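You operate a simulated robot arm through the tools that you are given. There is no shell and no other tool.

The job below is to be done with a simulated robot arm. You get a single attempt, and the scene is never put back.

Task
Froth all the milk from the cream jug to a hot foam.
Fine: tip it into the milk frother, jug back, lid on, mode key till it shows HOT FOAM; wait for DONE, then lift the lid off by its knob to its spot; the frother ends stopped, its socket stays on. Set down upright: cream jug.

The check looks at the end state, three seconds after you hand in, the way a careful person would. Anything else that was tipped, shoved, dropped, spilled or broken makes it a failure. Lids that push on must go on centred and level and be pressed home; caps that screw on are set level and turned clockwise until they are tight.

Robot
A 7-joint arm with a three-finger gripper, fixed in place. Base frame: the origin is on the floor under the middle of its stand, x ahead of it, y to its left, z up. Readings come in cm, degrees, newtons and seconds.
It reaches about 134.2 cm from its shoulder. Its first joint turns from -166.0 to 166.0 degrees. Payload 2.69 kg.
Tool frame: the origin (TCP) lies between the finger pads and is the grasp point; the fingertips stand 3 cm ahead of it; z points along the fingers, y is the line along which they close. The gripper opens to 12.8 cm; its body begins 11.7 cm behind the TCP.
Orientation is that of the tool frame in the base frame, as a unit quaternion [w, x, y, z]. With the fingers straight down and closing along the base's y, the tool's x points along the base's -x, its y along +y and its z along -z.

Tools
- The arm moves only by the tool play_rows. Its argument "plan" is a list of rows, each a list of 7 numbers: the shift along the tool's x, y, z in cm, then the turn, a rotation vector about the tool's x, y, z in degrees, then the opening, from 0 (shut) to 1 (fully open). In form: [[tx, ty, tz, wx, wy, wz, jaw], ...]. A call has 1 to 20 rows; each row is the pose to reach, as a shift and turn from the pose commanded when the call began, along the tool's axes at that moment. A row lasts 0.2 s, in which the tool goes at most 5 cm and 8.6 degrees; a call with a longer step from one row to the next is refused whole, and so is a gripper value outside its range. A pose out of reach is approached as far as the arm can. The call stops where the force on the tool passes 40 N (or 10 N more than at its start, if that is more) or the arm is blocked; 0.2 s more then pass. The fingers move at their own pace (about 12.7 cm/s each) and stop on an object; they squeeze with about 25 N. The grip force told is the motor's: it shows also when the fingers shut on nothing. Time passes only in rows, and 0.2 s behind the last, so rows that repeat a pose let the fingers close. It gives the time, the measured TCP pose, the force on the tool (base axes), the opening and the grip force at its end, in the units of the frame above (readings bear some noise), with the torque about the TCP (base axes, N m) and any sound that the robot's microphone picked up.
- Cameras (640 x 400 px; columns grow to the right, rows downward): "scene" is fixed at [21.33, 65.35, 168.68]; the picture's right is [-0.29, -0.96, 0.00], its down [-0.87, 0.27, -0.40] and it looks along [0.39, -0.12, -0.91] (base axes); focal length 335 px, centre (320, 200). "wrist" rides on the gripper at [5.8, 5.4, -13.1] in the tool frame; the picture's right is [-0.68, 0.74, 0.00], its down [-0.62, -0.56, -0.55] and it looks along [-0.40, -0.37, 0.84] (tool axes); focal length 234 px, centre (320, 200). There is no depth. A picture from a camera that has moved, and an enlarged one, comes with that camera's place and axes in the base frame and with its lens. The place of the scene camera against the robot may be out by one fixed shift of up to 1.2 cm in any direction.
- snapshot(camera): a new picture of that camera. It takes no simulated time.
- slide_trunk(by): moves the trunk up (or, below 0, down) by that many cm; the arm rides with it, the base frame stays. It gives what a move gives, with no picture.
- close_up(camera, box): a new picture of the part [left, top, right, bottom] of that camera's present view, enlarged. It takes no simulated time.
- finish_job(): hands the job in; it is judged then, once.

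Nothing tells you positions but the pictures and the camera data. Unless the task says otherwise, let go and move clear before handing in.

The tools are called after "Emit:" by a JSON object that holds its "api" and its "payload". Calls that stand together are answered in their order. play_rows: Moves the arm, as the interface text tells. Its arguments: {"type":"object","properties":{"plan":{"type":"array","items":{"type":"array","items":{"type":"number"}}}},"required":["plan"]} The other tools are called the same way: slide_trunk (by) moves the trunk up or down; snapshot (camera) takes a picture; close_up (camera, box) takes an enlarged picture of a part of a camera's view; finish_job () hands the job in.

At the start:

```text
time_s: 0.0
tcp_pos: [26.89, 49.52, 136.24]
ee_rot: [0.0, 0.0, 1.0, 0.001]
ft_force: [0.0, -1.4, 0.0]
wrist_torque: [0.03, 0.0, 0.02]
gripper_width: 12.77
grasp_force: 0.0
trunk travel left (down, up): [-25.0, 10.0]
```

scene: 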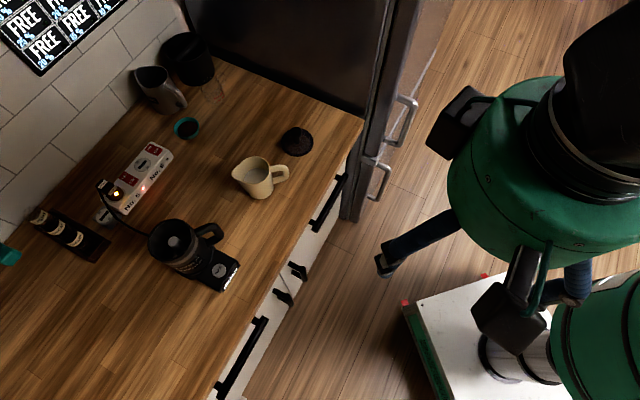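
wrist: 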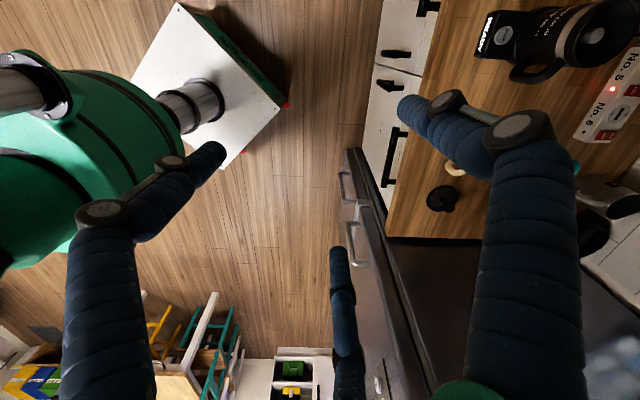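

I see a counter with a cream jug of milk, a black frother with a mode key panel, a dark lid on the counter, and a power strip. I'll look closer before moving.

Emit:
{"api": "close_up", "payload": {"camera": "scene", "box": [130, 190, 290, 300]}}

Emit:
{"api": "close_up", "payload": {"camera": "scene", "box": [210, 110, 340, 210]}}

Emit:
{"api": "close_up", "payload": {"camera": "scene", "box": [80, 110, 220, 230]}}

Emit:
{"api": "close_up", "payload": {"camera": "scene", "box": [0, 0, 320, 200]}}

```text
3.64 times, centred on (210, 245) of scene
camera zoom: at [21.33, 65.35, 168.68], right [-0.29, -0.96, 0.0], down [-0.87, 0.27, -0.4], along [0.39, -0.12, -0.91], focal length 1218 px, centre (720, 36)
```

zoom: 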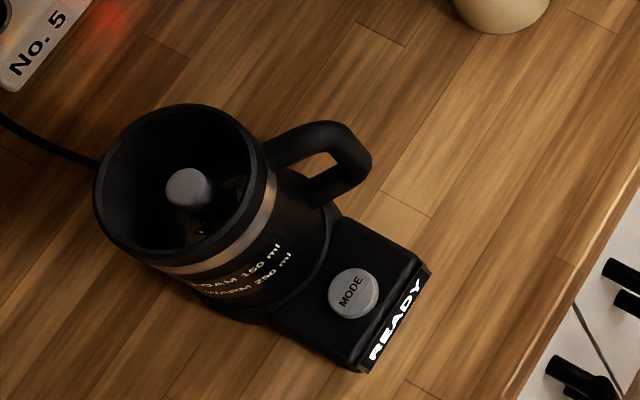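

```text
4.00 times, centred on (275, 160) of scene
camera zoom: at [21.33, 65.35, 168.68], right [-0.29, -0.96, 0.0], down [-0.87, 0.27, -0.4], along [0.39, -0.12, -0.91], focal length 1340 px, centre (500, 360)
```

zoom: 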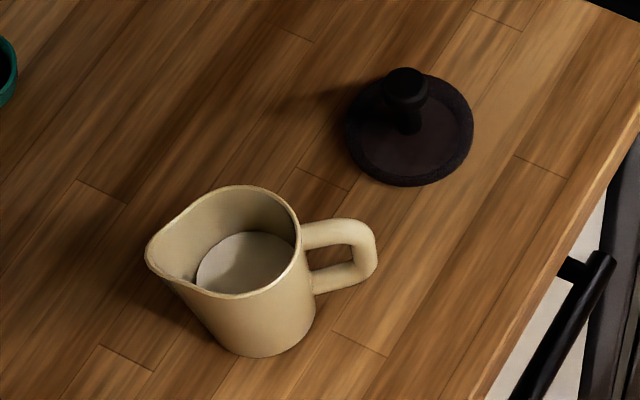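

```text
3.33 times, centred on (150, 170) of scene
camera zoom: at [21.33, 65.35, 168.68], right [-0.29, -0.96, 0.0], down [-0.87, 0.27, -0.4], along [0.39, -0.12, -0.91], focal length 1117 px, centre (887, 300)
```

zoom: 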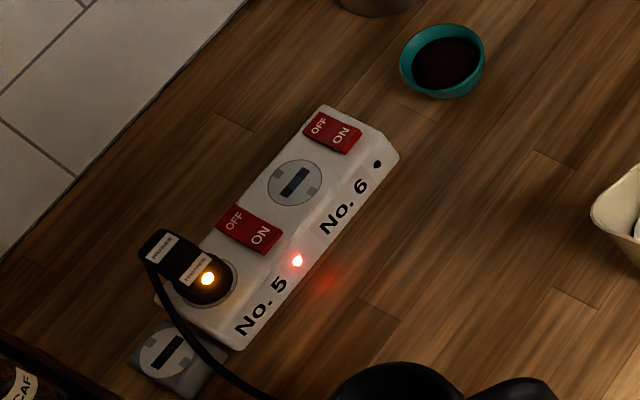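

```text
2.00 times, centred on (160, 100) of scene
camera zoom: at [21.33, 65.35, 168.68], right [-0.29, -0.96, 0.0], down [-0.87, 0.27, -0.4], along [0.39, -0.12, -0.91], focal length 670 px, centre (640, 400)
```

zoom: 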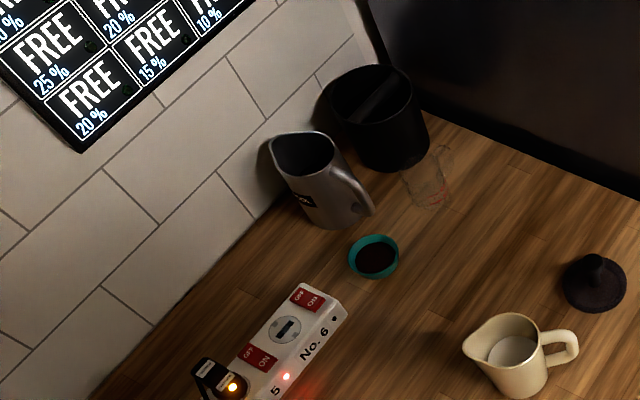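

The counter seems to lie near z≈90 cm, with the lid near (73, 56), the jug next to it, and the frother near (48, 83). I'll zoom in on the wrist view to triangulate these better.

Emit:
{"api": "close_up", "payload": {"camera": "wrist", "box": [390, 0, 640, 240]}}

Emit:
{"api": "close_up", "payload": {"camera": "scene", "box": [260, 110, 330, 170]}}

Emit:
{"api": "close_up", "payload": {"camera": "scene", "box": [220, 140, 300, 210]}}

Emit:
{"api": "close_up", "payload": {"camera": "scene", "box": [140, 210, 250, 300]}}

Emit:
{"api": "close_up", "payload": {"camera": "scene", "box": [320, 80, 640, 400]}}

```text
1.67 times, centred on (515, 120) of wrist
camera zoom: at [21.03, 54.76, 149.39], right [0.68, 0.74, 0.0], down [0.62, -0.56, 0.55], along [0.4, -0.37, -0.84], focal length 390 px, centre (-5, 333)
```

zoom: 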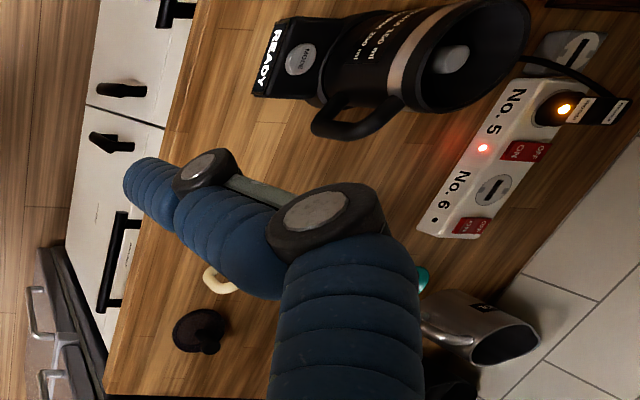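

```text
6.67 times, centred on (295, 140) of scene
camera zoom: at [21.33, 65.35, 168.68], right [-0.29, -0.96, 0.0], down [-0.87, 0.27, -0.4], along [0.39, -0.12, -0.91], focal length 2234 px, centre (487, 600)
```

zoom: 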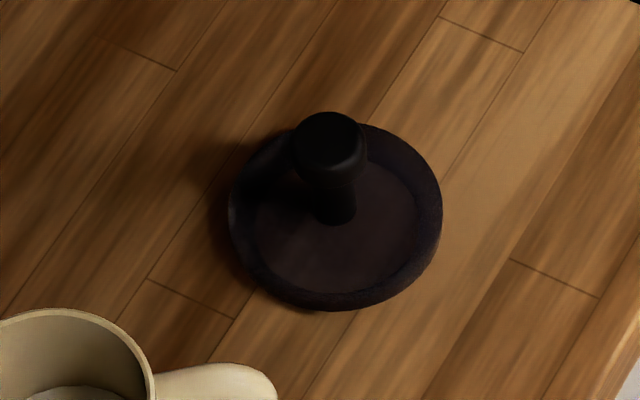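

```text
5.71 times, centred on (260, 175) of scene
camera zoom: at [21.33, 65.35, 168.68], right [-0.29, -0.96, 0.0], down [-0.87, 0.27, -0.4], along [0.39, -0.12, -0.91], focal length 1915 px, centre (663, 343)
```

zoom: 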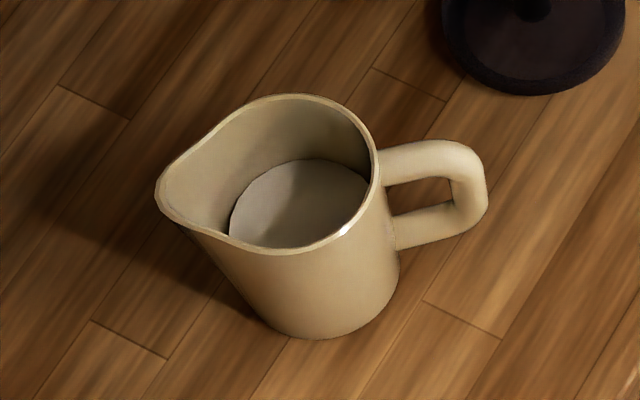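

```text
4.44 times, centred on (195, 255) of scene
camera zoom: at [21.33, 65.35, 168.68], right [-0.29, -0.96, 0.0], down [-0.87, 0.27, -0.4], along [0.39, -0.12, -0.91], focal length 1489 px, centre (876, -44)
```

zoom: 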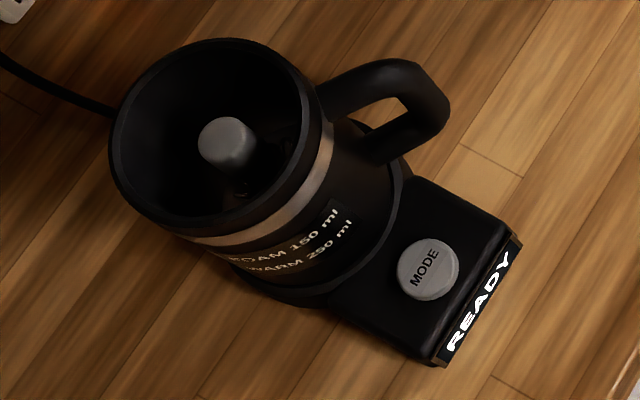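

```text
1.25 times, centred on (480, 240) of scene
camera zoom: at [21.33, 65.35, 168.68], right [-0.29, -0.96, 0.0], down [-0.87, 0.27, -0.4], along [0.39, -0.12, -0.91], focal length 419 px, centre (120, 150)
```

zoom: 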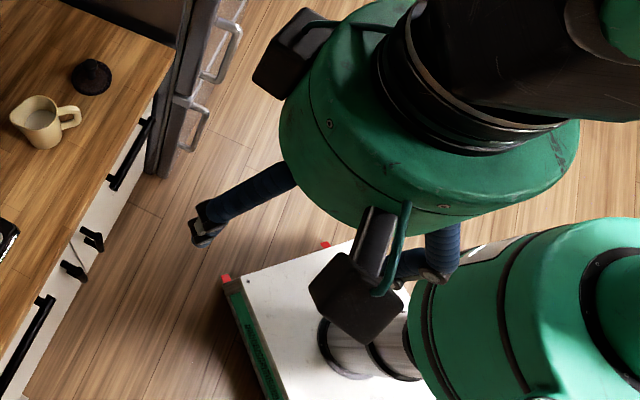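

The jug stands near (63, 69), about 9 cm tall, with its handle toward −y and its spout toward +y. The frother's rim is near (48, 88) at z≈105, and the lid is near (73, 56). I'll turn the hand so it can come at the jug from the handle side, straddling the handle.

Emit:
{"api": "play_rows", "payload": {"plan": [[0, 0, 0, 0, 0, 8, 1], [0, 0, 0, 0, 0, 16, 1], [0, 0, 0, 0, 0, 24, 1], [0, 0, 0, 0, 0, 32, 1], [0, 0, 0, 0, 0, 40, 1], [0, 0, 0, 0, 0, 48, 1], [0, 0, 0, 0, 0, 56, 1], [0, 0, 0, 0, 0, 64, 1], [0, 0, 0, 0, 0, 72, 1], [0, 0, 0, 0, 0, 80, 1], [0, 0, 0, 0, 0, 88, 1], [0, 0, 0, 0, 0, 96, 1], [0, 0, 0, 0, 0, 104, 1]]}}

Emit:
{"api": "snapshot", "payload": {"camera": "scene"}}

Emit:
{"api": "snapshot", "payload": {"camera": "wrist"}}

```text
time_s: 2.8
tcp_pos: [26.93, 49.47, 136.23]
ee_rot: [0.0, 0.789, 0.615, 0.0]
ft_force: [0.0, 0.1, -0.6]
wrist_torque: [0.0, 0.03, 0.01]
gripper_width: 12.79
grasp_force: 0.0
trunk travel left (down, up): [-25.0, 10.0]
```

```text
taken
```

scene: 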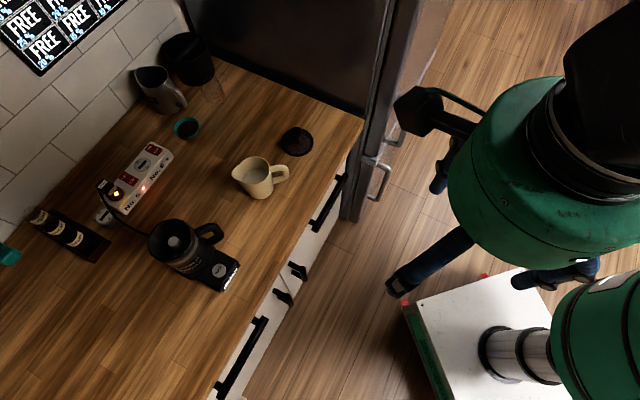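

```text
taken
camera wrist: at [33.48, 53.74, 149.37], right [0.55, -0.84, 0.0], down [-0.7, -0.46, 0.55], along [-0.46, -0.3, -0.84], focal length 234 px, centre (320, 200)
```

wrist: 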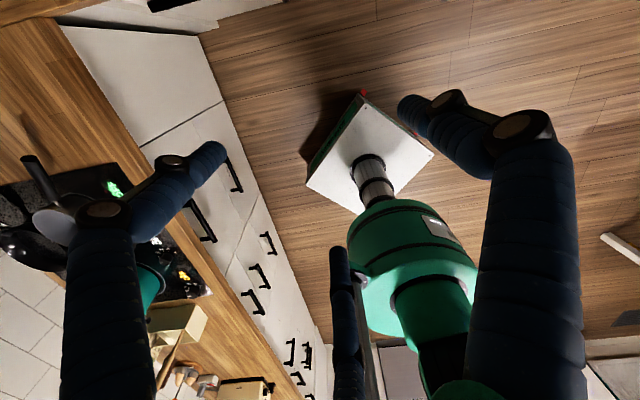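

The hand has turned as planned and the camera box will face up once I pitch it. Now I'll pitch the fingers toward +y, about 30° below horizontal, while still clear of everything.

Emit:
{"api": "play_rows", "payload": {"plan": [[0, 0, 0, 0, 7.5, 0, 1], [0, 0, 0, 0, 15, 0, 1], [0, 0, 0, 0, 22.5, 0, 1], [0, 0, 0, 0, 30, 0, 1], [0, 0, 0, 0, 37.5, 0, 1], [0, 0, 0, 0, 45, 0, 1], [0, 0, 0, 0, 52.5, 0, 1], [0, 0, 0, 0, 60, 0, 1]]}}

Emit:
{"api": "snapshot", "payload": {"camera": "scene"}}

Emit:
{"api": "snapshot", "payload": {"camera": "wrist"}}

```text
time_s: 4.6
tcp_pos: [26.96, 49.43, 136.18]
ee_rot: [-0.308, 0.682, 0.533, 0.394]
ft_force: [-0.1, -1.4, 8.0]
wrist_torque: [-0.68, 0.11, -0.03]
gripper_width: 12.8
grasp_force: 0.4
trunk travel left (down, up): [-25.0, 10.0]
```

```text
taken
```

scene: 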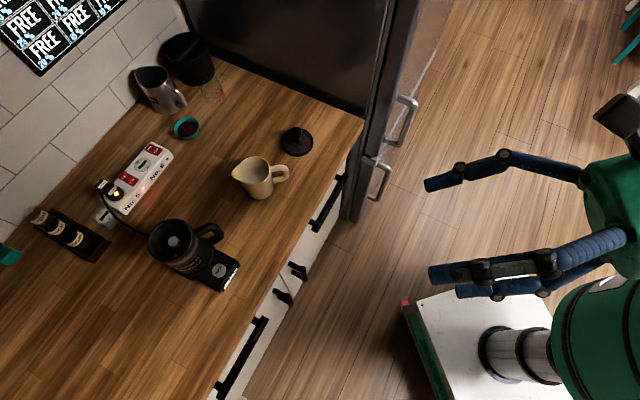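

```text
taken
camera wrist: at [30.06, 39.91, 147.9], right [0.63, -0.51, -0.59], down [-0.74, -0.62, -0.26], along [-0.23, 0.6, -0.77], focal length 234 px, centre (320, 200)
```

wrist: 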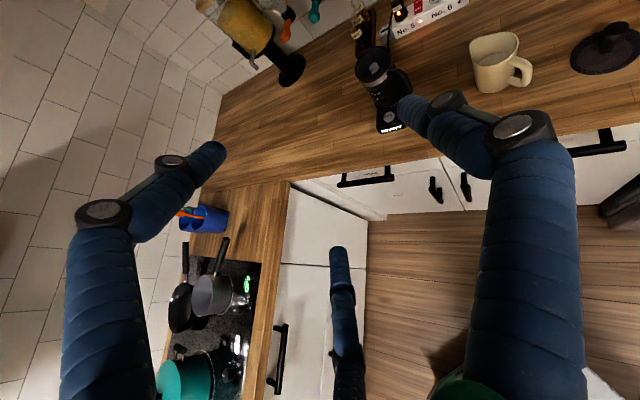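

The fingers are now pointing over the counter and the wrist camera sees the jug, lid and frother. I'll zoom there to calibrate positions.

Emit:
{"api": "close_up", "payload": {"camera": "wrist", "box": [440, 0, 640, 125]}}

Emit:
{"api": "close_up", "payload": {"camera": "wrist", "box": [330, 20, 450, 150]}}

Emit:
{"api": "close_up", "payload": {"camera": "scene", "box": [400, 80, 640, 320]}}

```text
3.20 times, centred on (540, 62) of wrist
camera zoom: at [30.06, 39.91, 147.9], right [0.63, -0.51, -0.59], down [-0.74, -0.62, -0.26], along [-0.23, 0.6, -0.77], focal length 749 px, centre (-384, 640)
```

zoom: 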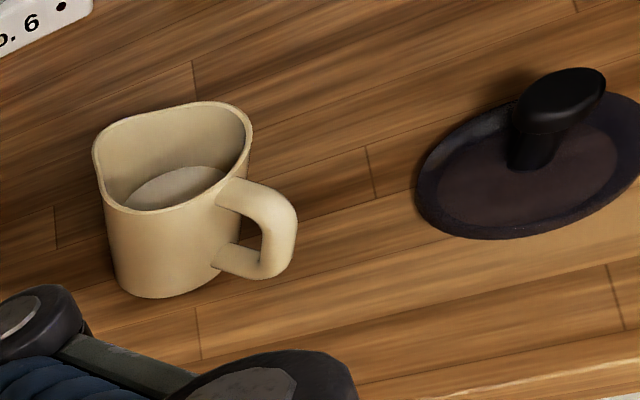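

```text
3.08 times, centred on (390, 85) of wrist
camera zoom: at [30.06, 39.91, 147.9], right [0.63, -0.51, -0.59], down [-0.74, -0.62, -0.26], along [-0.23, 0.6, -0.77], focal length 720 px, centre (105, 554)
```

zoom: 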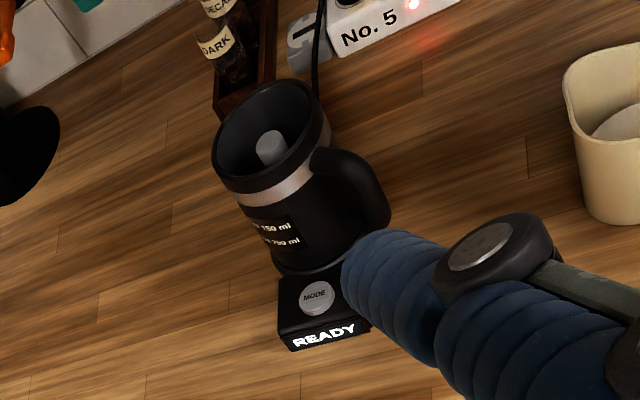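

```text
1.67 times, centred on (520, 200) of scene
camera zoom: at [21.33, 65.35, 168.68], right [-0.29, -0.96, 0.0], down [-0.87, 0.27, -0.4], along [0.39, -0.12, -0.91], focal length 558 px, centre (-13, 200)
```

zoom: 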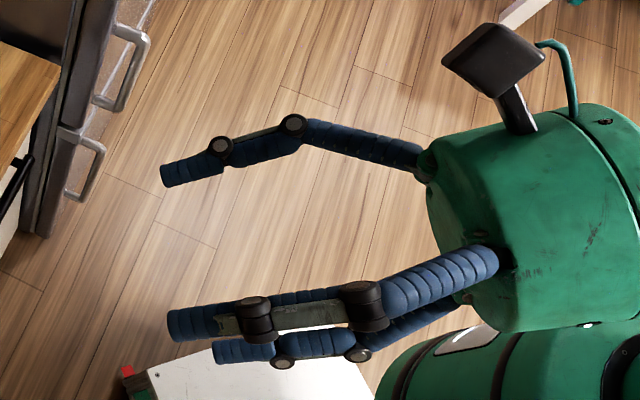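

The three fingers look spread around the tool axis rather than two-against-one, so I need to see how they close before choosing a grasp. I'll part-close and then fully close them in the air and look.

Emit:
{"api": "play_rows", "payload": {"plan": [[0, 0, 0, 0, 0, 0, 0.58], [0, 0, 0, 0, 0, 0, 0.58], [0, 0, 0, 0, 0, 0, 0.58]]}}

Emit:
{"api": "close_up", "payload": {"camera": "scene", "box": [400, 80, 640, 320]}}

Emit:
{"api": "snapshot", "payload": {"camera": "wrist"}}

```text
time_s: 5.4
tcp_pos: [26.93, 49.54, 136.17]
ee_rot: [-0.308, 0.683, 0.533, 0.394]
ft_force: [-0.2, 0.9, -0.2]
wrist_torque: [-0.02, 0.07, 0.01]
gripper_width: 7.44
grasp_force: 0.0
trunk travel left (down, up): [-25.0, 10.0]
```

```text
1.67 times, centred on (520, 200) of scene
camera zoom: at [21.33, 65.35, 168.68], right [-0.29, -0.96, 0.0], down [-0.87, 0.27, -0.4], along [0.39, -0.12, -0.91], focal length 558 px, centre (-13, 200)
```

zoom: 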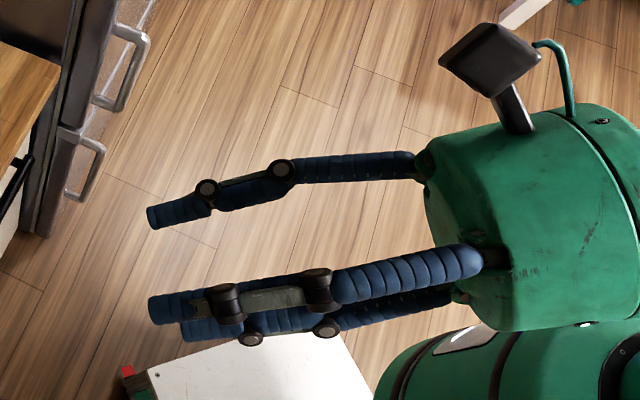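

```text
taken
camera wrist: at [30.12, 40.0, 147.86], right [0.63, -0.51, -0.59], down [-0.74, -0.62, -0.26], along [-0.23, 0.6, -0.77], focal length 234 px, centre (320, 200)
```

wrist: 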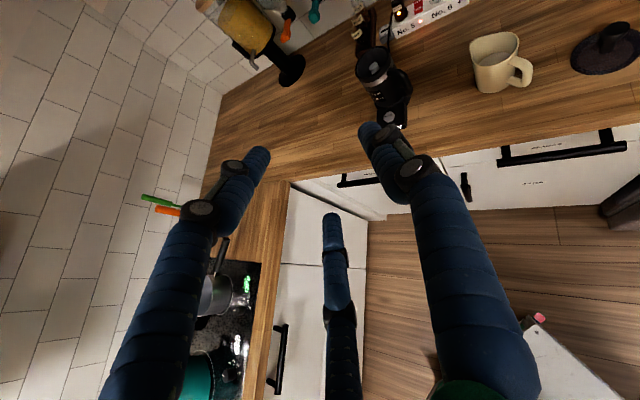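

All three fingers close radially like a chuck (single finger on tool +y, the other two at ±x, −y). So I'll pinch the jug body with the two side fingers and keep the single finger above the rim. I'll roll the tool −90° to put tool y upward.

Emit:
{"api": "play_rows", "payload": {"plan": [[0, 0, 0, 0, 0, -8, 1], [0, 0, 0, 0, 0, -16, 1], [0, 0, 0, 0, 0, -24, 1], [0, 0, 0, 0, 0, -32, 1], [0, 0, 0, 0, 0, -40, 1], [0, 0, 0, 0, 0, -48, 1], [0, 0, 0, 0, 0, -56, 1], [0, 0, 0, 0, 0, -64, 1], [0, 0, 0, 0, 0, -72, 1], [0, 0, 0, 0, 0, -80, 1], [0, 0, 0, 0, 0, -88, 1], [0, 0, 0, 0, 0, -90, 1]]}}

Emit:
{"api": "snapshot", "payload": {"camera": "scene"}}

Emit:
{"api": "snapshot", "payload": {"camera": "wrist"}}

```text
time_s: 8.0
tcp_pos: [26.85, 49.45, 136.14]
ee_rot: [0.061, 0.105, 0.86, 0.496]
ft_force: [0.4, -0.8, -0.5]
wrist_torque: [0.02, -0.01, 0.03]
gripper_width: 12.79
grasp_force: 0.0
trunk travel left (down, up): [-25.0, 10.0]
```

```text
taken
```

scene: 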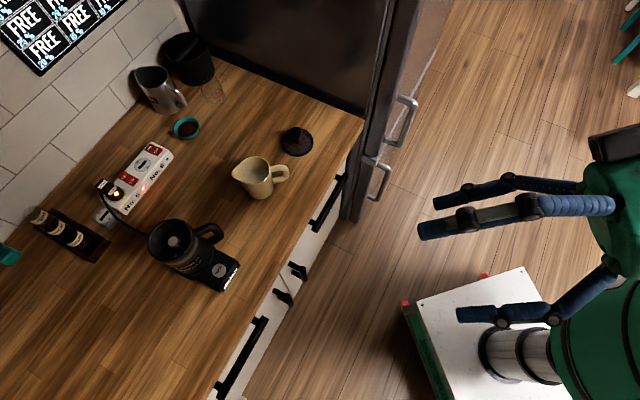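

```text
taken
camera wrist: at [19.09, 42.42, 147.5], right [0.74, 0.19, 0.64], down [0.42, -0.88, -0.21], along [0.52, 0.43, -0.74], focal length 234 px, centre (320, 200)
```

wrist: 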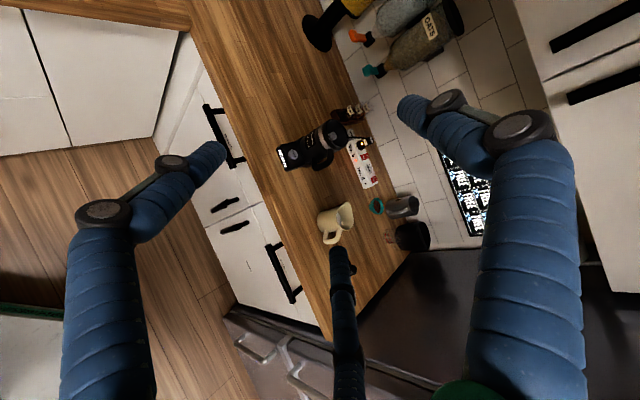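

The jug is well aligned between the fingers. Before picking anything up I'll do a dry run of the pouring pose well above the frother to check that it's in reach, starting with the yaw.

Emit:
{"api": "play_rows", "payload": {"plan": [[0, 0, 0, 0, 6.69, -3.86, 1], [0, 0, 0, 0, 13.37, -7.71, 1], [0, 0, 0, 0, 20.06, -11.57, 1], [0, 0, 0, 0, 26.74, -15.43, 1], [0, 0, 0, 0, 33.43, -19.29, 1], [0, 0, 0, 0, 40.11, -23.14, 1], [0, 0, 0, 0, 46.8, -27.0, 1]]}}

Emit:
{"api": "play_rows", "payload": {"plan": [[0, 0, 0, 8, 0, 0, 1], [0, 0, 0, 16, 0, 0, 1], [0, 0, 0, 24, 0, 0, 1], [0, 0, 0, 32, 0, 0, 1], [0, 0, 0, 40, 0, 0, 1], [0, 0, 0, 48, 0, 0, 1], [0, 0, 0, 56, 0, 0, 1], [0, 0, 0, 64, 0, 0, 1], [0, 0, 0, 72, 0, 0, 1], [0, 0, 0, 80, 0, 0, 1], [0, 0, 0, 88, 0, 0, 1], [0, 0, 0, 96, 0, 0, 1], [0, 0, 0, 104, 0, 0, 1]]}}

Emit:
{"api": "snapshot", "payload": {"camera": "scene"}}

```text
time_s: 9.6
tcp_pos: [27.12, 49.39, 136.17]
ee_rot: [-0.172, -0.298, 0.813, 0.47]
ft_force: [0.6, -0.3, -0.7]
wrist_torque: [-0.01, 0.01, 0.03]
gripper_width: 12.81
grasp_force: 0.2
trunk travel left (down, up): [-25.0, 10.0]
```

```text
time_s: 12.4
tcp_pos: [28.01, 49.24, 137.94]
ee_rot: [0.134, -0.306, 0.879, -0.34]
ft_force: [-0.4, 0.9, 0.3]
wrist_torque: [0.0, -0.01, 0.0]
gripper_width: 12.8
grasp_force: 0.0
trunk travel left (down, up): [-25.0, 10.0]
```

```text
taken
```

scene: 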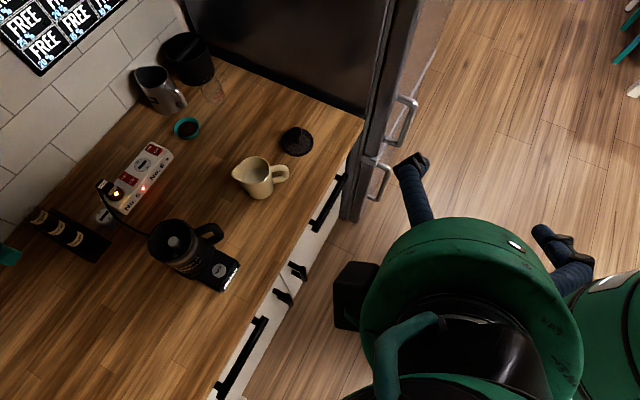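

The orientation is right, with a small position lag that suggests the arm is folded tight here. Now I'll translate to over the frother at a safe height (TCP z≈125) to test reach.

Emit:
{"api": "play_rows", "payload": {"plan": [[-2.91, 1.46, -0.175, 0, 0, 0, 1], [-5.81, 2.93, -0.35, 0, 0, 0, 1], [-8.72, 4.39, -0.525, 0, 0, 0, 1], [-11.63, 5.86, -0.7, 0, 0, 0, 1], [-14.54, 7.32, -0.875, 0, 0, 0, 1], [-17.44, 8.79, -1.05, 0, 0, 0, 1], [-20.35, 10.25, -1.225, 0, 0, 0, 1], [-23.26, 11.71, -1.4, 0, 0, 0, 1], [-26.16, 13.18, -1.575, 0, 0, 0, 1], [-29.07, 14.64, -1.75, 0, 0, 0, 1], [-31.98, 16.11, -1.925, 0, 0, 0, 1], [-34.89, 17.57, -2.1, 0, 0, 0, 1], [-37.79, 19.04, -2.275, 0, 0, 0, 1], [-40.7, 20.5, -2.45, 0, 0, 0, 1], [-40.7, 20.5, -2.45, 0, 0, 0, 1]]}}

Emit:
{"api": "snapshot", "payload": {"camera": "scene"}}

Emit:
{"api": "snapshot", "payload": {"camera": "wrist"}}

```text
time_s: 15.6
tcp_pos: [46.61, 86.22, 124.27]
ee_rot: [0.129, -0.318, 0.872, -0.35]
ft_force: [1.2, 2.1, 1.8]
wrist_torque: [-0.06, 0.09, -0.09]
gripper_width: 12.81
grasp_force: 0.0
out of reach, approached as far as the arm can: row 14, 15
trunk travel left (down, up): [-25.0, 10.0]
```

```text
taken
```

scene: 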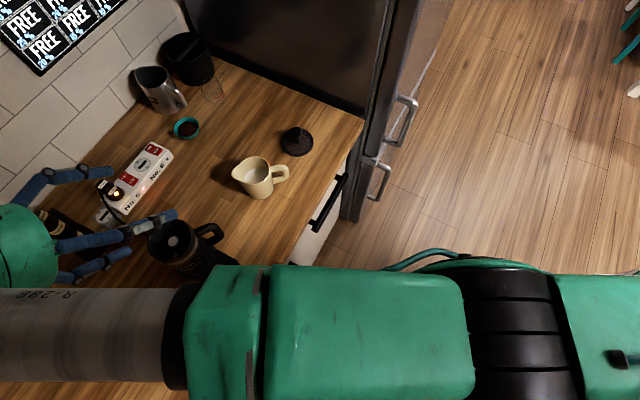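

```text
taken
camera wrist: at [33.69, 92.25, 130.06], right [0.18, 0.84, -0.51], down [0.49, 0.37, 0.79], along [0.86, -0.39, -0.34], focal length 234 px, centre (320, 200)
```

wrist: 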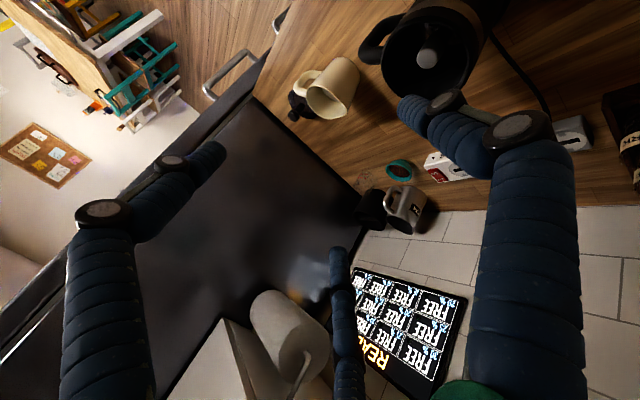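

The pose is about 2.5 cm out of reach at this yaw. I'll turn the pour direction 25° further toward tangential and check whether the full position is reached.

Emit:
{"api": "play_rows", "payload": {"plan": [[0, 0, 0, -0.17, -4.25, -4.58, 1], [0, 0, 0, -0.35, -8.5, -9.16, 1], [0, 0, 0, -0.52, -12.75, -13.74, 1], [0, 0, 0, -0.69, -17.0, -18.32, 1], [0, 0, 0, -0.69, -17.0, -18.32, 1], [0, 0, 0, -0.69, -17.0, -18.32, 1]]}}

Emit:
{"api": "snapshot", "payload": {"camera": "scene"}}

Emit:
{"api": "snapshot", "payload": {"camera": "wrist"}}

```text
time_s: 17.0
tcp_pos: [46.56, 86.07, 123.89]
ee_rot: [0.195, -0.501, 0.783, -0.312]
ft_force: [0.2, -0.4, -1.2]
wrist_torque: [0.0, 0.01, -0.05]
gripper_width: 12.81
grasp_force: 0.2
trunk travel left (down, up): [-25.0, 10.0]
```

```text
taken
```

scene: 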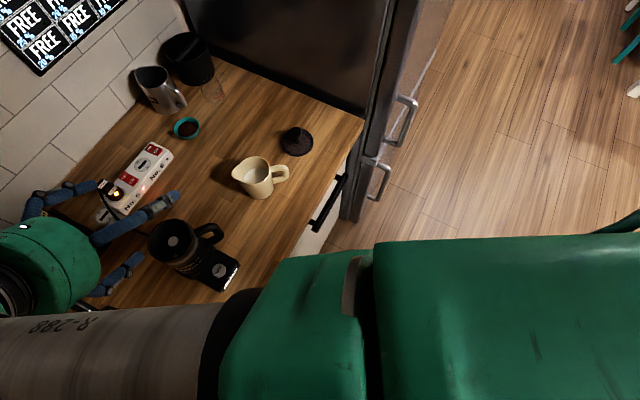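

```text
taken
camera wrist: at [32.36, 86.24, 129.82], right [-0.2, 0.84, -0.51], down [0.29, 0.55, 0.78], along [0.93, 0.01, -0.36], focal length 234 px, centre (320, 200)
```

wrist: 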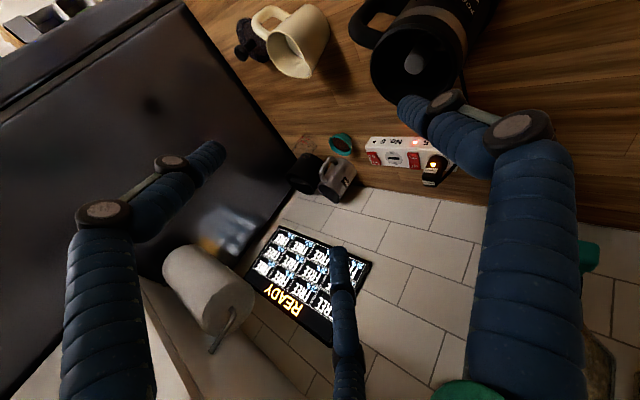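

That yaw is in reach. I'll nudge to the actual pouring spot horizontally, and 5 cm lower, to confirm there is margin.

Emit:
{"api": "play_rows", "payload": {"plan": [[-1.28, 1.37, 2.13, 0, 0, 0, 1], [-2.56, 2.74, 4.26, 0, 0, 0, 1], [-2.56, 2.74, 4.26, 0, 0, 0, 1], [-2.56, 2.74, 4.26, 0, 0, 0, 1]]}}

Emit:
{"api": "close_up", "payload": {"camera": "wrist", "box": [230, 0, 520, 200]}}

Emit:
{"api": "snapshot", "payload": {"camera": "scene"}}

```text
time_s: 18.0
tcp_pos: [48.48, 88.07, 118.87]
ee_rot: [0.197, -0.501, 0.783, -0.312]
ft_force: [-0.2, -0.9, -0.4]
wrist_torque: [0.0, 0.01, 0.01]
gripper_width: 12.79
grasp_force: 0.0
trunk travel left (down, up): [-25.0, 10.0]
```

```text
2.00 times, centred on (375, 100) of wrist
camera zoom: at [34.26, 88.14, 124.94], right [-0.2, 0.84, -0.51], down [0.29, 0.55, 0.78], along [0.93, 0.01, -0.36], focal length 468 px, centre (210, 400)
```

zoom: 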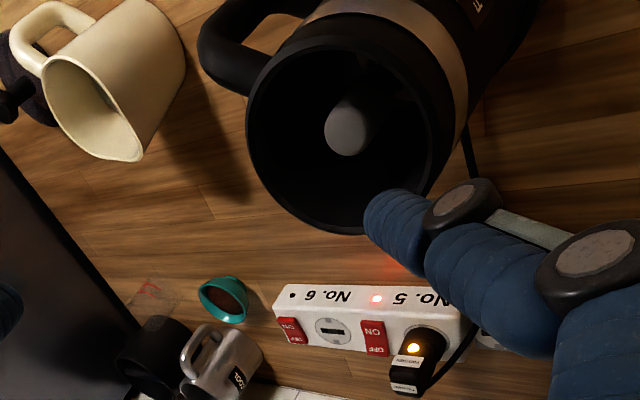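

```text
taken
```

scene: 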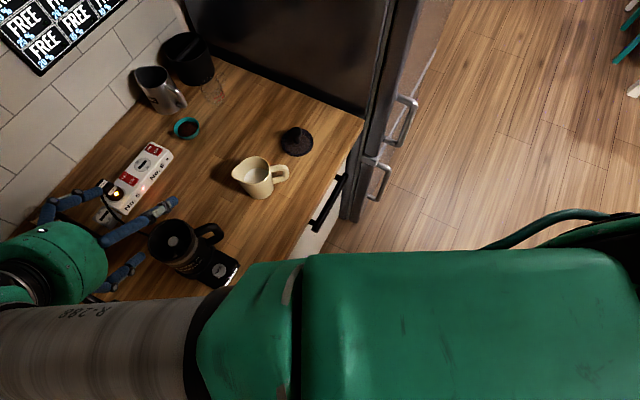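

The pouring spot is in reach with margin. While here I'll take a sharp look at the frother rim from this close viewpoint to fix its centre.

Emit:
{"api": "close_up", "payload": {"camera": "wrist", "box": [320, 0, 480, 120]}}

Emit:
{"api": "close_up", "payload": {"camera": "wrist", "box": [200, 0, 360, 120]}}

```text
3.33 times, centred on (400, 60) of wrist
camera zoom: at [34.26, 88.14, 124.94], right [-0.2, 0.84, -0.51], down [0.29, 0.55, 0.78], along [0.93, 0.01, -0.36], focal length 781 px, centre (53, 667)
```

zoom: 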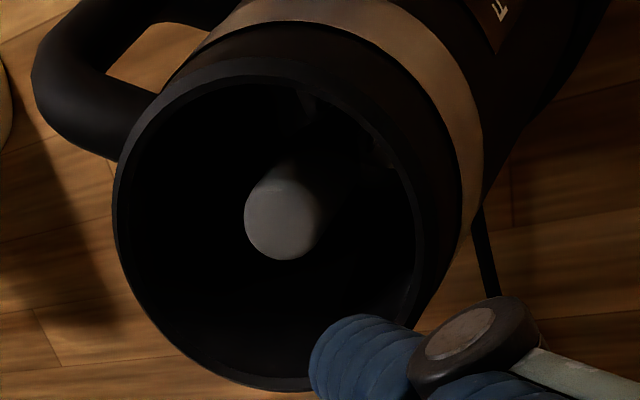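

```text
3.33 times, centred on (280, 60) of wrist
camera zoom: at [34.26, 88.14, 124.94], right [-0.2, 0.84, -0.51], down [0.29, 0.55, 0.78], along [0.93, 0.01, -0.36], focal length 781 px, centre (453, 667)
```

zoom: 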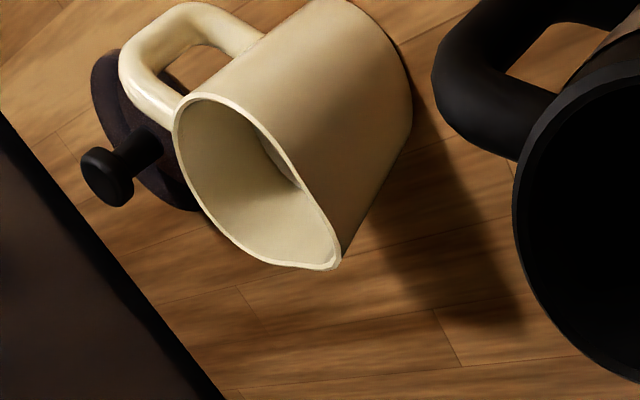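

The frother rim centre comes out near (49.5, 86.9) at z≈105–106, and the knob near (72.9, 55.5, 97). Now I'll retreat up and back, then turn the hand into the jug-approach orientation.

Emit:
{"api": "play_rows", "payload": {"plan": [[2.73, -0.99, -0.57, 0, 0, 0, 1], [5.46, -1.97, -1.14, 0, 0, 0, 1], [8.19, -2.96, -1.71, 0, 0, 0, 1], [10.92, -3.95, -2.28, 0, 0, 0, 1], [13.65, -4.94, -2.85, 0, 0, 0, 1], [16.38, -5.92, -3.42, 0, 0, 0, 1], [19.11, -6.91, -3.99, 0, 0, 0, 1], [21.84, -7.9, -4.56, 0, 0, 0, 1], [24.57, -8.88, -5.13, 0, 0, 0, 1], [27.3, -9.87, -5.7, 0, 0, 0, 1]]}}

Emit:
{"api": "play_rows", "payload": {"plan": [[0, 0, 0, -8, 0, 0, 1], [0, 0, 0, -16, 0, 0, 1], [0, 0, 0, -24, 0, 0, 1], [0, 0, 0, -32, 0, 0, 1], [0, 0, 0, -40, 0, 0, 1], [0, 0, 0, -48, 0, 0, 1], [0, 0, 0, -56, 0, 0, 1], [0, 0, 0, -64, 0, 0, 1], [0, 0, 0, -72, 0, 0, 1], [0, 0, 0, -80, 0, 0, 1], [0, 0, 0, -88, 0, 0, 1], [0, 0, 0, -96, 0, 0, 1], [0, 0, 0, -104, 0, 0, 1], [0, 0, 0, -111, 0, 0, 1]]}}

Emit:
{"api": "snapshot", "payload": {"camera": "scene"}}

```text
time_s: 20.2
tcp_pos: [39.85, 61.94, 130.03]
ee_rot: [0.196, -0.501, 0.783, -0.311]
ft_force: [-0.2, -0.2, 0.1]
wrist_torque: [-0.01, 0.02, 0.02]
gripper_width: 12.82
grasp_force: 0.0
trunk travel left (down, up): [-25.0, 10.0]
```

```text
time_s: 23.2
tcp_pos: [40.09, 61.91, 129.88]
ee_rot: [-0.303, -0.445, 0.7, 0.47]
ft_force: [0.2, 0.2, 1.2]
wrist_torque: [0.01, 0.0, 0.04]
gripper_width: 12.79
grasp_force: 0.1
trunk travel left (down, up): [-25.0, 10.0]
```

```text
taken
```

scene: 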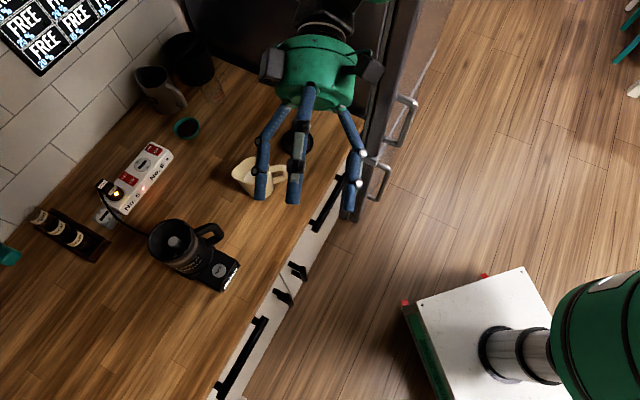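

The hand is level over the counter; no contact. Now I'll yaw −75° so the fingers point along +y toward the jug.

Emit:
{"api": "play_rows", "payload": {"plan": [[0, 0, 0, -0.05, -7.69, 3.11, 1], [0, 0, 0, -0.1, -15.38, 6.22, 1], [0, 0, 0, -0.15, -23.07, 9.33, 1], [0, 0, 0, -0.2, -30.76, 12.44, 1], [0, 0, 0, -0.25, -38.44, 15.56, 1], [0, 0, 0, -0.3, -46.13, 18.67, 1], [0, 0, 0, -0.35, -53.82, 21.78, 1], [0, 0, 0, -0.4, -61.51, 24.89, 1], [0, 0, 0, -0.45, -69.2, 28.0, 1], [0, 0, 0, -0.45, -69.2, 28.0, 1]]}}

Emit:
{"api": "snapshot", "payload": {"camera": "wrist"}}

Emit:
{"api": "snapshot", "payload": {"camera": "scene"}}

```text
time_s: 25.4
tcp_pos: [39.98, 61.83, 129.94]
ee_rot: [0.048, 0.07, 0.827, 0.556]
ft_force: [-0.3, -0.1, 0.7]
wrist_torque: [-0.06, -0.02, -0.04]
gripper_width: 12.81
grasp_force: 0.0
trunk travel left (down, up): [-25.0, 10.0]
```

```text
taken
camera wrist: at [32.42, 52.85, 139.99], right [0.71, 0.16, 0.68], down [0.49, -0.81, -0.32], along [0.5, 0.56, -0.66], focal length 234 px, centre (320, 200)
```

wrist: 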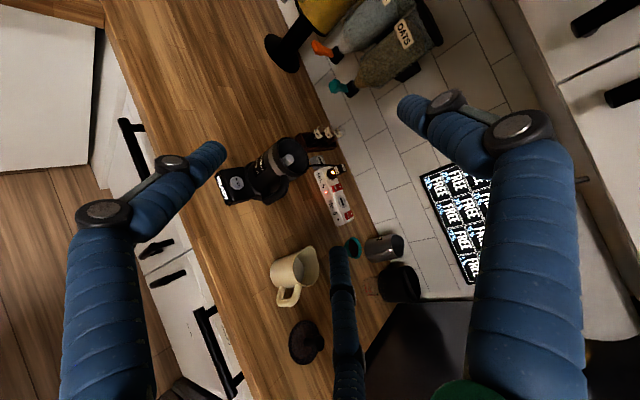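

```text
taken
```

scene: 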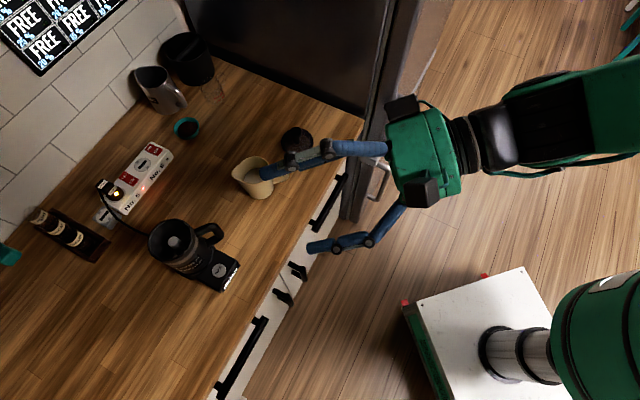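

The hand now points along +y with the jug, lid and frother all in the wrist view. I'll zoom in for precise triangulation of the jug and lid.

Emit:
{"api": "close_up", "payload": {"camera": "wrist", "box": [240, 230, 360, 370]}}

Emit:
{"api": "close_up", "payload": {"camera": "wrist", "box": [200, 120, 360, 230]}}

Emit:
{"api": "close_up", "payload": {"camera": "scene", "box": [220, 80, 480, 270]}}

```text
2.86 times, centred on (300, 300) of wrist
camera zoom: at [32.42, 52.85, 139.99], right [0.71, 0.16, 0.68], down [0.49, -0.81, -0.32], along [0.5, 0.56, -0.66], focal length 669 px, centre (377, -86)
```

zoom: 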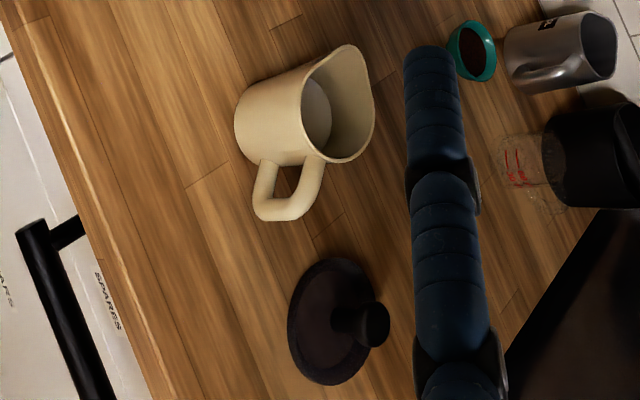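

```text
3.64 times, centred on (280, 175) of wrist
camera zoom: at [32.42, 52.85, 139.99], right [0.71, 0.16, 0.68], down [0.49, -0.81, -0.32], along [0.5, 0.56, -0.66], focal length 852 px, centre (466, 291)
```

zoom: 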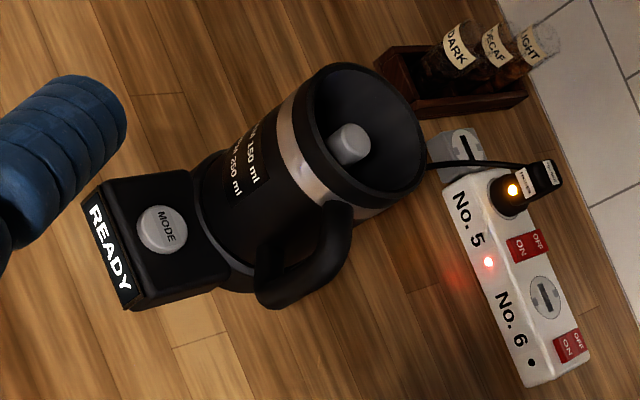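

```text
2.11 times, centred on (350, 175) of scene
camera zoom: at [21.33, 65.35, 168.68], right [-0.29, -0.96, 0.0], down [-0.87, 0.27, -0.4], along [0.39, -0.12, -0.91], focal length 705 px, centre (257, 253)
```

zoom: 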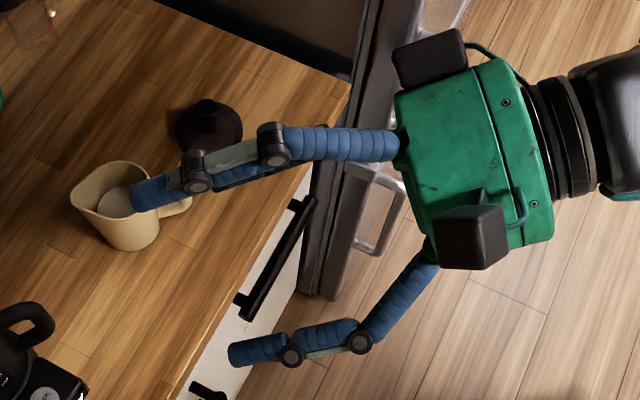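

Triangulated with the wrist camera only: jug axis (63.2, 68.7), rim z≈100, spout tip (63.3, 74.0), handle end (62.7, 60.9). The lid knob top is near (72.5, 55.8, 97). I'll move to a pre-grasp point 14 cm back along the fingers.

Emit:
{"api": "play_rows", "payload": {"plan": [[-1.81, -2.08, 0.74, 0, 0, 0, 1], [-3.62, -4.16, 1.47, 0, 0, 0, 1], [-5.42, -6.24, 2.2, 0, 0, 0, 1], [-7.23, -8.32, 2.94, 0, 0, 0, 1], [-9.04, -10.4, 3.68, 0, 0, 0, 1], [-10.85, -12.48, 4.41, 0, 0, 0, 1], [-12.66, -14.56, 5.15, 0, 0, 0, 1], [-14.47, -16.64, 5.88, 0, 0, 0, 1], [-16.28, -18.72, 6.62, 0, 0, 0, 1], [-18.08, -20.8, 7.35, 0, 0, 0, 1], [-19.89, -22.88, 8.09, 0, 0, 0, 1], [-21.7, -24.96, 8.82, 0, 0, 0, 1], [-21.7, -24.96, 8.82, 0, 0, 0, 1]]}}

Emit:
{"api": "snapshot", "payload": {"camera": "wrist"}}

Emit:
{"api": "close_up", "payload": {"camera": "scene", "box": [200, 60, 440, 220]}}

```text
time_s: 28.2
tcp_pos: [61.26, 57.26, 103.47]
ee_rot: [0.045, 0.071, 0.827, 0.556]
ft_force: [0.0, 0.0, -0.9]
wrist_torque: [0.0, 0.01, 0.04]
gripper_width: 12.8
grasp_force: 0.0
trunk travel left (down, up): [-25.0, 10.0]
```

```text
taken
camera wrist: at [53.73, 48.12, 113.4], right [0.72, 0.16, 0.68], down [0.49, -0.81, -0.32], along [0.5, 0.56, -0.66], focal length 234 px, centre (320, 200)
```

wrist: 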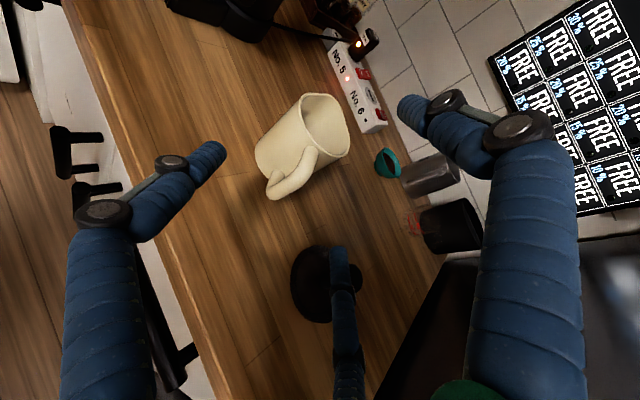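

```text
2.50 times, centred on (320, 140) of scene
camera zoom: at [21.33, 65.35, 168.68], right [-0.29, -0.96, 0.0], down [-0.87, 0.27, -0.4], along [0.39, -0.12, -0.91], focal length 838 px, centre (320, 350)
```

zoom: 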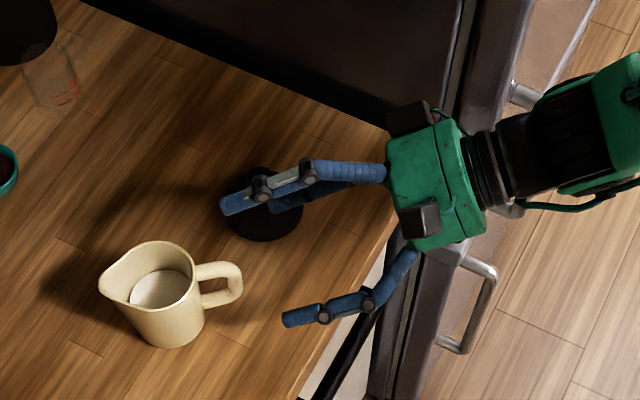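

The gripper is at the pre-grasp point, with the fingers straddling the jug's line. I'll zoom in to refine the jug position before advancing.

Emit:
{"api": "close_up", "payload": {"camera": "wrist", "box": [220, 70, 380, 220]}}

Emit:
{"api": "close_up", "payload": {"camera": "wrist", "box": [270, 200, 420, 340]}}

```text
2.67 times, centred on (300, 145) of wrist
camera zoom: at [53.73, 48.12, 113.4], right [0.72, 0.16, 0.68], down [0.49, -0.81, -0.32], along [0.5, 0.56, -0.66], focal length 624 px, centre (373, 347)
```

zoom: 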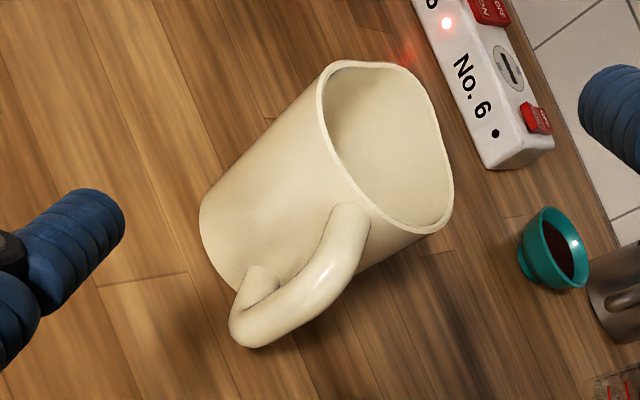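

```text
2.86 times, centred on (345, 270) of wrist
camera zoom: at [53.73, 48.12, 113.4], right [0.72, 0.16, 0.68], down [0.49, -0.81, -0.32], along [0.5, 0.56, -0.66], focal length 669 px, centre (249, 0)
```

zoom: 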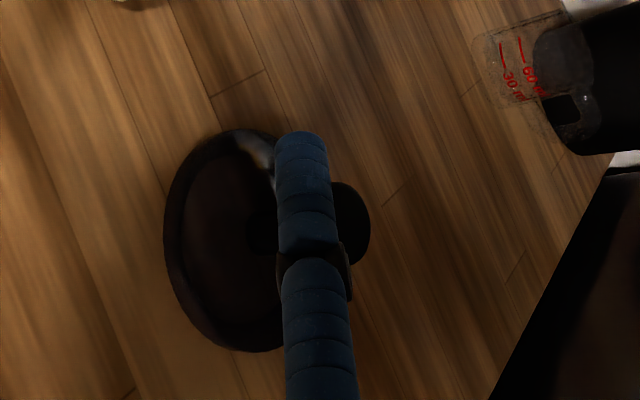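

Everything agrees: the jug is centred between the fingers, and the knob clears the right finger by over 1 cm. I'll advance 14 cm along the fingers.

Emit:
{"api": "play_rows", "payload": {"plan": [[0.02, 0, 1.5, 0, 0, 0, 1], [0.03, 0.01, 3.0, 0, 0, 0, 1], [0.05, 0.02, 4.5, 0, 0, 0, 1], [0.06, 0.02, 6.0, 0, 0, 0, 1], [0.08, 0.03, 7.5, 0, 0, 0, 1], [0.1, 0.03, 9.0, 0, 0, 0, 1], [0.11, 0.04, 10.5, 0, 0, 0, 1], [0.12, 0.05, 12.0, 0, 0, 0, 1], [0.13, 0.05, 13.2, 0, 0, 0, 1], [0.13, 0.05, 14.05, 0, 0, 0, 1], [0.13, 0.05, 14.05, 0, 0, 0, 1]]}}

Emit:
{"api": "snapshot", "payload": {"camera": "wrist"}}

Emit:
{"api": "close_up", "payload": {"camera": "scene", "box": [200, 80, 400, 220]}}

```text
time_s: 30.6
tcp_pos: [63.07, 70.07, 98.32]
ee_rot: [0.045, 0.071, 0.827, 0.557]
ft_force: [-0.2, 1.0, -0.1]
wrist_torque: [0.03, -0.02, -0.03]
gripper_width: 12.8
grasp_force: 0.0
trunk travel left (down, up): [-25.0, 10.0]
```

```text
taken
camera wrist: at [55.66, 60.99, 108.2], right [0.72, 0.16, 0.68], down [0.49, -0.81, -0.32], along [0.5, 0.56, -0.66], focal length 234 px, centre (320, 200)
```

wrist: 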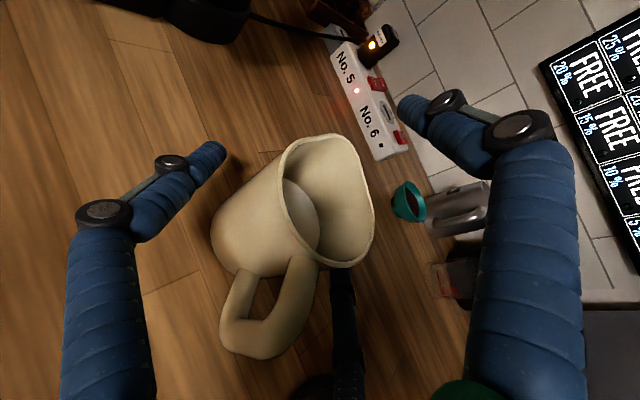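

```text
2.86 times, centred on (300, 150) of scene
camera zoom: at [21.33, 65.35, 168.68], right [-0.29, -0.96, 0.0], down [-0.87, 0.27, -0.4], along [0.39, -0.12, -0.91], focal length 957 px, centre (377, 343)
```

zoom: 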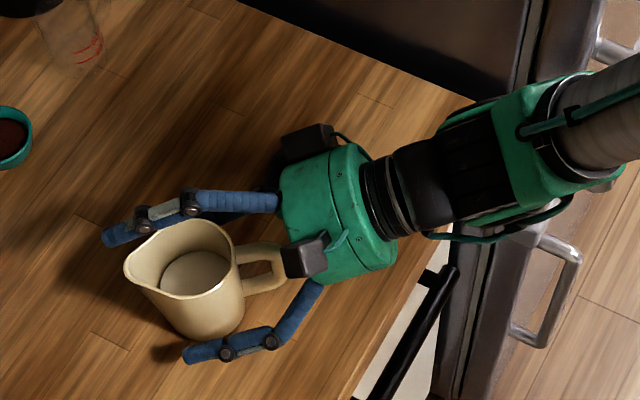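

The jug sits between the two side fingers with the single finger above its mouth. I'll close gently on the body.

Emit:
{"api": "play_rows", "payload": {"plan": [[0, 0, 0, 0, 0, 0, 0.88], [0, 0, 0, 0, 0, 0, 0.8], [0, 0, 0, 0, 0, 0, 0.76], [0, 0, 0, 0, 0, 0, 0.73], [0, 0, 0, 0, 0, 0, 0.7], [0, 0, 0, 0, 0, 0, 0.67], [0, 0, 0, 0, 0, 0, 0.64]]}}

Emit:
{"api": "snapshot", "payload": {"camera": "wrist"}}

Emit:
{"api": "close_up", "payload": {"camera": "scene", "box": [200, 110, 320, 220]}}

```text
time_s: 32.2
tcp_pos: [63.11, 69.97, 98.25]
ee_rot: [0.046, 0.07, 0.827, 0.557]
ft_force: [-0.2, 0.2, 0.5]
wrist_torque: [0.01, 0.06, -0.02]
gripper_width: 8.52
grasp_force: 2.5
trunk travel left (down, up): [-25.0, 10.0]
```

```text
taken
camera wrist: at [55.65, 60.97, 108.21], right [0.72, 0.16, 0.68], down [0.49, -0.81, -0.32], along [0.5, 0.56, -0.66], focal length 234 px, centre (320, 200)
```

wrist: 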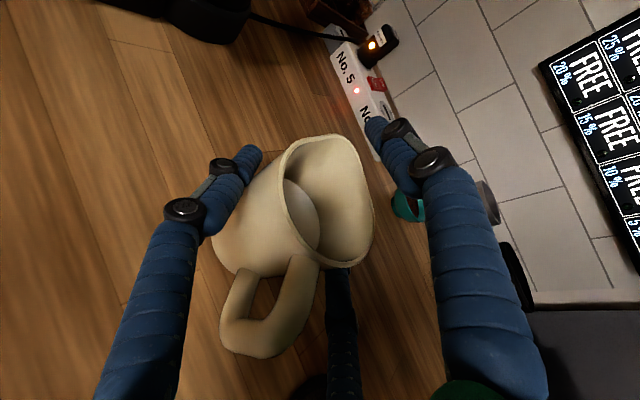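

```text
3.64 times, centred on (260, 165) of scene
camera zoom: at [21.33, 65.35, 168.68], right [-0.29, -0.96, 0.0], down [-0.87, 0.27, -0.4], along [0.39, -0.12, -0.91], focal length 1218 px, centre (538, 327)
```

zoom: 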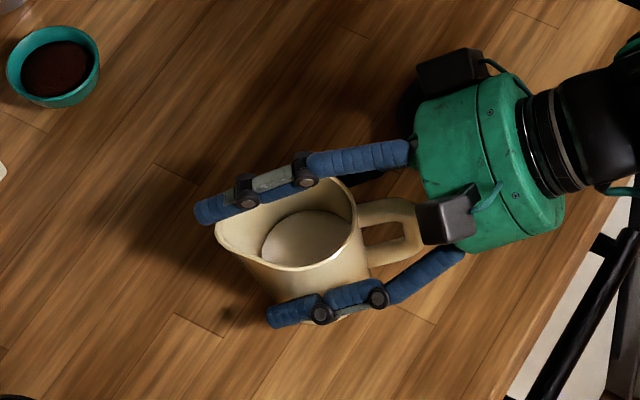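

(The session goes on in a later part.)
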